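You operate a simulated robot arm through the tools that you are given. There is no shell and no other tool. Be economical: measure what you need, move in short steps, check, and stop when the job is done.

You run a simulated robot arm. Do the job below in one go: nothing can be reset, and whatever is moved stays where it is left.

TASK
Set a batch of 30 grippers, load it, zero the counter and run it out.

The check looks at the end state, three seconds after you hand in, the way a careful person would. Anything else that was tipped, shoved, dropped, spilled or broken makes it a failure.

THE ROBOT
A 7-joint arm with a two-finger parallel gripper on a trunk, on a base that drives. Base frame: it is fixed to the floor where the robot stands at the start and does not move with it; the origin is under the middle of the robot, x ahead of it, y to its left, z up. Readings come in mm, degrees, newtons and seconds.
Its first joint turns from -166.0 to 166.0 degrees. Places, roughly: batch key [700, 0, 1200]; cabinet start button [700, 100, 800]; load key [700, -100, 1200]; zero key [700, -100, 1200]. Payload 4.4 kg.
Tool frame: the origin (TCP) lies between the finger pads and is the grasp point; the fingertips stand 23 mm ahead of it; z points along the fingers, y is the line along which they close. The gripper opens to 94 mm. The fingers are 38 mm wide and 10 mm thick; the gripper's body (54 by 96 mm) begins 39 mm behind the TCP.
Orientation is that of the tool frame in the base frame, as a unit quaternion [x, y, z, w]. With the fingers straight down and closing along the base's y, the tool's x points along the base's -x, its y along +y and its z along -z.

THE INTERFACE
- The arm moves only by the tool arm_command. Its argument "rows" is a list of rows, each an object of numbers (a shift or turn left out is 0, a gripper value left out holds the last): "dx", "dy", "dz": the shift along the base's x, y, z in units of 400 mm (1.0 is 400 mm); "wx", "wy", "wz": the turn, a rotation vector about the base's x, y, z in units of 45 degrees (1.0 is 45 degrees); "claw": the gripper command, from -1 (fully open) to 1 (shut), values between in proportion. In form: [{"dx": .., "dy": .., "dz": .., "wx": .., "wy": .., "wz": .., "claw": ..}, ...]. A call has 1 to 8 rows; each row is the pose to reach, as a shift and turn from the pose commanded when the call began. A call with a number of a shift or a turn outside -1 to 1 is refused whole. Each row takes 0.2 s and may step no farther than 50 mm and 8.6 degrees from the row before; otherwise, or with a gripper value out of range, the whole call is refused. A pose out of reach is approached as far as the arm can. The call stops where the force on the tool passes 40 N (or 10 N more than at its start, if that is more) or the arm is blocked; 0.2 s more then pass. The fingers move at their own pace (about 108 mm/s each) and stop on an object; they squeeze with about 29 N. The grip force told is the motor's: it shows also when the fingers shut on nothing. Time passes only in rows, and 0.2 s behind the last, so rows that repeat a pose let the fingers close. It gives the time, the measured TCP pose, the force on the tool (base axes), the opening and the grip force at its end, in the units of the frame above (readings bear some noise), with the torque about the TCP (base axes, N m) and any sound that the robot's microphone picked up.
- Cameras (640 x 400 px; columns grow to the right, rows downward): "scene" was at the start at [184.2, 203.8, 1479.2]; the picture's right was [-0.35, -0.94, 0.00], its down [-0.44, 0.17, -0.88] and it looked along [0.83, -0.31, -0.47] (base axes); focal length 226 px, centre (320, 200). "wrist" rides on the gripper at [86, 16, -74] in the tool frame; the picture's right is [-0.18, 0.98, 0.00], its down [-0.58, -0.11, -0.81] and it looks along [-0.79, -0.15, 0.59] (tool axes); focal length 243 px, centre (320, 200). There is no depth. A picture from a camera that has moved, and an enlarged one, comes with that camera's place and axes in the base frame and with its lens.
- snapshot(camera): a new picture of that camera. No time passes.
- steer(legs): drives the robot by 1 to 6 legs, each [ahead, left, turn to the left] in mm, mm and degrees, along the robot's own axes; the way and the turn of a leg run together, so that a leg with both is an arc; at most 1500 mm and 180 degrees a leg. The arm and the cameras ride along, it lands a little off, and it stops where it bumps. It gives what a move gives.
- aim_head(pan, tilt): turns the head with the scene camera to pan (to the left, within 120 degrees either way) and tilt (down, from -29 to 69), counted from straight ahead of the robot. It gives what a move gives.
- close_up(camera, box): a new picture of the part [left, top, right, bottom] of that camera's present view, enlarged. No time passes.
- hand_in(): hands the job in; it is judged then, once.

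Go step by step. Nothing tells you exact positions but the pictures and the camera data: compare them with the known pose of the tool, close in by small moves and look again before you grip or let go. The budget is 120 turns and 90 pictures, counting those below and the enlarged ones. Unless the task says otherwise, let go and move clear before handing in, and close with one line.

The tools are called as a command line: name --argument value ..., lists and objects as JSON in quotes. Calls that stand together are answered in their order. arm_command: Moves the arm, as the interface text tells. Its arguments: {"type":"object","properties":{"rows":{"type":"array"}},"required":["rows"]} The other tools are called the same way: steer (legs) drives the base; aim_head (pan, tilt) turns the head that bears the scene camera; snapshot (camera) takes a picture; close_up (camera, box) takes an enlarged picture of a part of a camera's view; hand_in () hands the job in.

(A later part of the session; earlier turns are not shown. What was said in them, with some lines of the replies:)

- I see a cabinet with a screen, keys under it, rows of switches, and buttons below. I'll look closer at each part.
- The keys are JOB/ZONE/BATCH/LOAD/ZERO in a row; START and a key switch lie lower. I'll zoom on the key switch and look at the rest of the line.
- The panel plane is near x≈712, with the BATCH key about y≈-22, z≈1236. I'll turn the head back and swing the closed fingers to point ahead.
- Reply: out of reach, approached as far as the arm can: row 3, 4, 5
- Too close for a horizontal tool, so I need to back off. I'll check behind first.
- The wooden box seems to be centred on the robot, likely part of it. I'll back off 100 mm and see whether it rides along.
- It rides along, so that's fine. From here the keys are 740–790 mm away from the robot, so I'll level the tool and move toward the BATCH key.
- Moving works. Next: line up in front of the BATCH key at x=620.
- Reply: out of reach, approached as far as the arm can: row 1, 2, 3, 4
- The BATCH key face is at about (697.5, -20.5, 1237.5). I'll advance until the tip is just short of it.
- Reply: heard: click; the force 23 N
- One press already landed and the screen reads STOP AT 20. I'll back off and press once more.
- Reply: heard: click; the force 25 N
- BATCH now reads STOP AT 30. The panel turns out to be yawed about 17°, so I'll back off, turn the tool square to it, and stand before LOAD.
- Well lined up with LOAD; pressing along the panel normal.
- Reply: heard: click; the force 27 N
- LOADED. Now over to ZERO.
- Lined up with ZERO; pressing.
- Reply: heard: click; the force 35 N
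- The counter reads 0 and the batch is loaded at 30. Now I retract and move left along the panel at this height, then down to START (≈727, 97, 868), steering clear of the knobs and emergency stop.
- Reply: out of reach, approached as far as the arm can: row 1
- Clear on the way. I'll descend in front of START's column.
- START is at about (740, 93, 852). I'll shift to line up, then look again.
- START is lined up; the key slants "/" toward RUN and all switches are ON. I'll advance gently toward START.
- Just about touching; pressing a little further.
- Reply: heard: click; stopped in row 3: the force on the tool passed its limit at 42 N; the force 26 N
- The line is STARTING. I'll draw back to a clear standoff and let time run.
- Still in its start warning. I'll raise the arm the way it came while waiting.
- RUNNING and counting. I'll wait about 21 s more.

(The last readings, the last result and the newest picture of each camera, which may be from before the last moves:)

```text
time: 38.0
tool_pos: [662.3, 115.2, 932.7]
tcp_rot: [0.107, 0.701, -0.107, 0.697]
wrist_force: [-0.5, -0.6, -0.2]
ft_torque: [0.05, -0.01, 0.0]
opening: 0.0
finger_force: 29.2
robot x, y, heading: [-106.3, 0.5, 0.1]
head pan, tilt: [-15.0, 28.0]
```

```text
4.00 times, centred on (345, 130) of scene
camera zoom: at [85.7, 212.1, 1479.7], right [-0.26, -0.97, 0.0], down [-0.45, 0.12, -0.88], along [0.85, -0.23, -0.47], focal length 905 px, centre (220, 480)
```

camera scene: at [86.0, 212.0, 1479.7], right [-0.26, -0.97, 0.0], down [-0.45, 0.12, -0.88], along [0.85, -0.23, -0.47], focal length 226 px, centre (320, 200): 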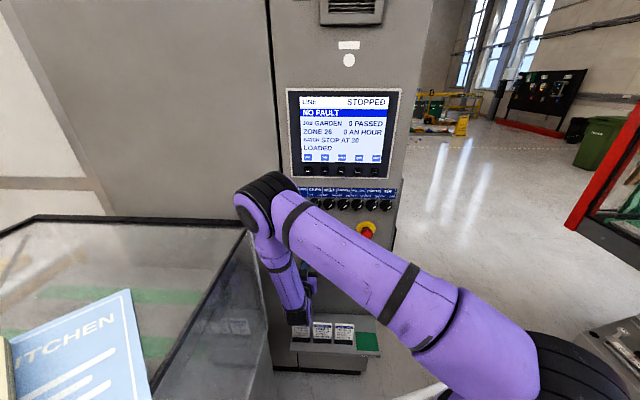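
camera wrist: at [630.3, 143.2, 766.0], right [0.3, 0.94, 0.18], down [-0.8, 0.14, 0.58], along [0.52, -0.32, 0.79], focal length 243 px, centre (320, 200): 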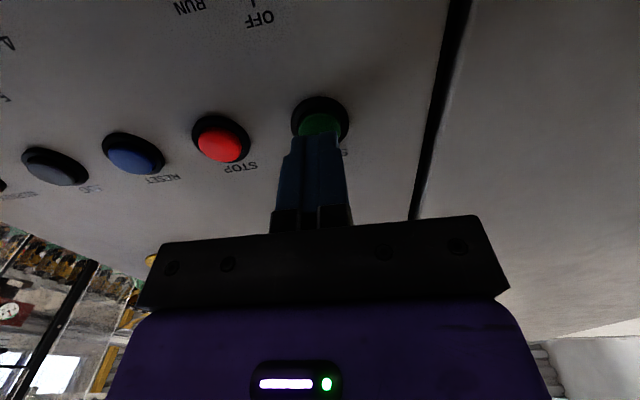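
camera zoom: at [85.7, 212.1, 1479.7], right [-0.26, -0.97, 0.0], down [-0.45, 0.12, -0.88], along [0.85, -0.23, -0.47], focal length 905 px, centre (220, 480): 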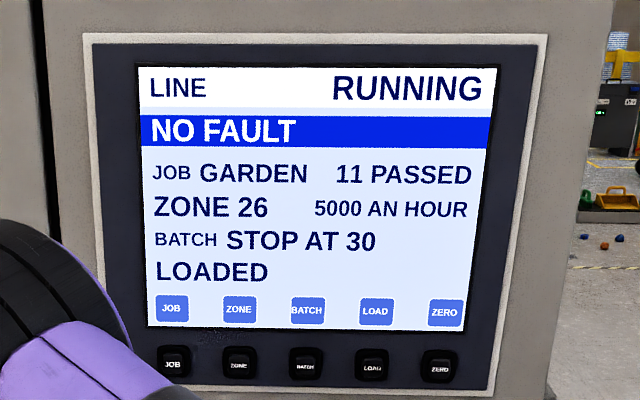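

11 passed; about 14 s to go.

arm_command --rows '[{"claw": 1}, {"claw": 1}, {"claw": 1}, {"claw": 1}, {"claw": 1}, {"claw": 1}, {"claw": 1}, {"claw": 1}]'

arm_command --rows '[{"claw": 1}, {"claw": 1}, {"claw": 1}, {"claw": 1}, {"claw": 1}, {"claw": 1}, {"claw": 1}, {"claw": 1}]'

arm_command --rows '[{"claw": 1}, {"claw": 1}, {"claw": 1}, {"claw": 1}, {"claw": 1}, {"claw": 1}, {"claw": 1}, {"claw": 1}]'

arm_command --rows '[{"claw": 1}, {"claw": 1}, {"claw": 1}, {"claw": 1}, {"claw": 1}, {"claw": 1}, {"claw": 1}, {"claw": 1}]'

arm_command --rows '[{"claw": 1}, {"claw": 1}, {"claw": 1}, {"claw": 1}, {"claw": 1}, {"claw": 1}, {"claw": 1}, {"claw": 1}]'

arm_command --rows '[{"claw": 1}, {"claw": 1}, {"claw": 1}, {"claw": 1}, {"claw": 1}, {"claw": 1}, {"claw": 1}, {"claw": 1}]'

arm_command --rows '[{"claw": 1}, {"claw": 1}, {"claw": 1}, {"claw": 1}, {"claw": 1}, {"claw": 1}, {"claw": 1}, {"claw": 1}]'

arm_command --rows '[{"claw": 1}, {"claw": 1}, {"claw": 1}, {"claw": 1}, {"claw": 1}, {"claw": 1}, {"claw": 1}, {"claw": 1}]'

close_up --camera "scene" --box '[280, 80, 410, 180]'

```text
time: 39.8
tool_pos: [661.4, 115.6, 932.1]
tcp_rot: [0.108, 0.701, -0.108, 0.697]
wrist_force: [-0.5, -0.5, -0.1]
ft_torque: [0.02, 0.0, 0.03]
opening: 0.0
finger_force: 28.9
robot x, y, heading: [-100.2, -0.1, 0.1]
head pan, tilt: [-15.0, 28.0]
```

```text
time: 41.6
tool_pos: [661.0, 115.7, 932.9]
tcp_rot: [0.108, 0.701, -0.108, 0.697]
wrist_force: [0.3, -0.9, -0.1]
ft_torque: [0.01, -0.05, -0.01]
opening: 0.0
finger_force: 29.0
robot x, y, heading: [-101.7, 0.6, -0.1]
head pan, tilt: [-15.0, 28.0]
```

```text
time: 43.4
tool_pos: [661.7, 115.3, 931.8]
tcp_rot: [0.107, 0.701, -0.107, 0.697]
wrist_force: [0.0, -0.6, -0.5]
ft_torque: [-0.01, 0.02, -0.01]
opening: 0.2
finger_force: 28.7
robot x, y, heading: [-104.3, 0.4, -0.0]
head pan, tilt: [-15.0, 28.0]
```

```text
time: 45.2
tool_pos: [661.4, 115.8, 932.1]
tcp_rot: [0.107, 0.701, -0.107, 0.697]
wrist_force: [0.1, 0.2, 0.3]
ft_torque: [-0.02, 0.0, -0.02]
opening: 0.0
finger_force: 28.7
robot x, y, heading: [-100.8, 1.3, -0.1]
head pan, tilt: [-15.0, 28.0]
```

```text
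time: 47.0
tool_pos: [661.9, 114.5, 933.5]
tcp_rot: [0.107, 0.7, -0.107, 0.698]
wrist_force: [-0.5, 0.0, 0.9]
ft_torque: [0.0, -0.01, 0.0]
opening: 0.0
finger_force: 28.9
robot x, y, heading: [-101.6, 0.1, -0.1]
head pan, tilt: [-15.0, 28.0]
```

```text
time: 48.8
tool_pos: [661.1, 116.2, 931.6]
tcp_rot: [0.107, 0.701, -0.107, 0.697]
wrist_force: [-0.7, -0.5, 0.8]
ft_torque: [0.0, 0.01, 0.05]
opening: 0.0
finger_force: 29.3
robot x, y, heading: [-99.4, 2.1, -0.0]
head pan, tilt: [-15.0, 28.0]
```

```text
time: 50.6
tool_pos: [662.0, 114.9, 932.2]
tcp_rot: [0.108, 0.7, -0.108, 0.698]
wrist_force: [0.1, 0.6, -0.2]
ft_torque: [0.0, -0.02, -0.02]
opening: 0.0
finger_force: 29.1
robot x, y, heading: [-100.3, 2.5, -0.1]
head pan, tilt: [-15.0, 28.0]
```

```text
time: 52.4
tool_pos: [661.5, 115.2, 932.9]
tcp_rot: [0.108, 0.701, -0.108, 0.697]
wrist_force: [0.6, -0.3, -0.9]
ft_torque: [-0.04, -0.02, -0.01]
opening: 0.1
finger_force: 28.7
robot x, y, heading: [-96.9, -1.3, 0.1]
head pan, tilt: [-15.0, 28.0]
```

```text
4.00 times, centred on (345, 130) of scene
camera zoom: at [85.7, 212.1, 1479.7], right [-0.26, -0.97, 0.0], down [-0.45, 0.12, -0.88], along [0.85, -0.23, -0.47], focal length 905 px, centre (220, 480)
```

zoom: 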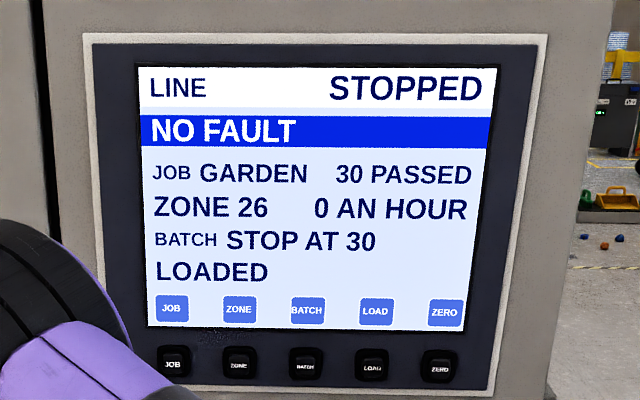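

The line has stopped by itself at 30 passed with no fault, and the arm is clear of the panel. I'm handing in.

hand_in

```text
The job is handed in.
```

The batch of 30 was set and loaded, the counter was zeroed, and the line ran out and stopped itself at 30 passed with no fault.
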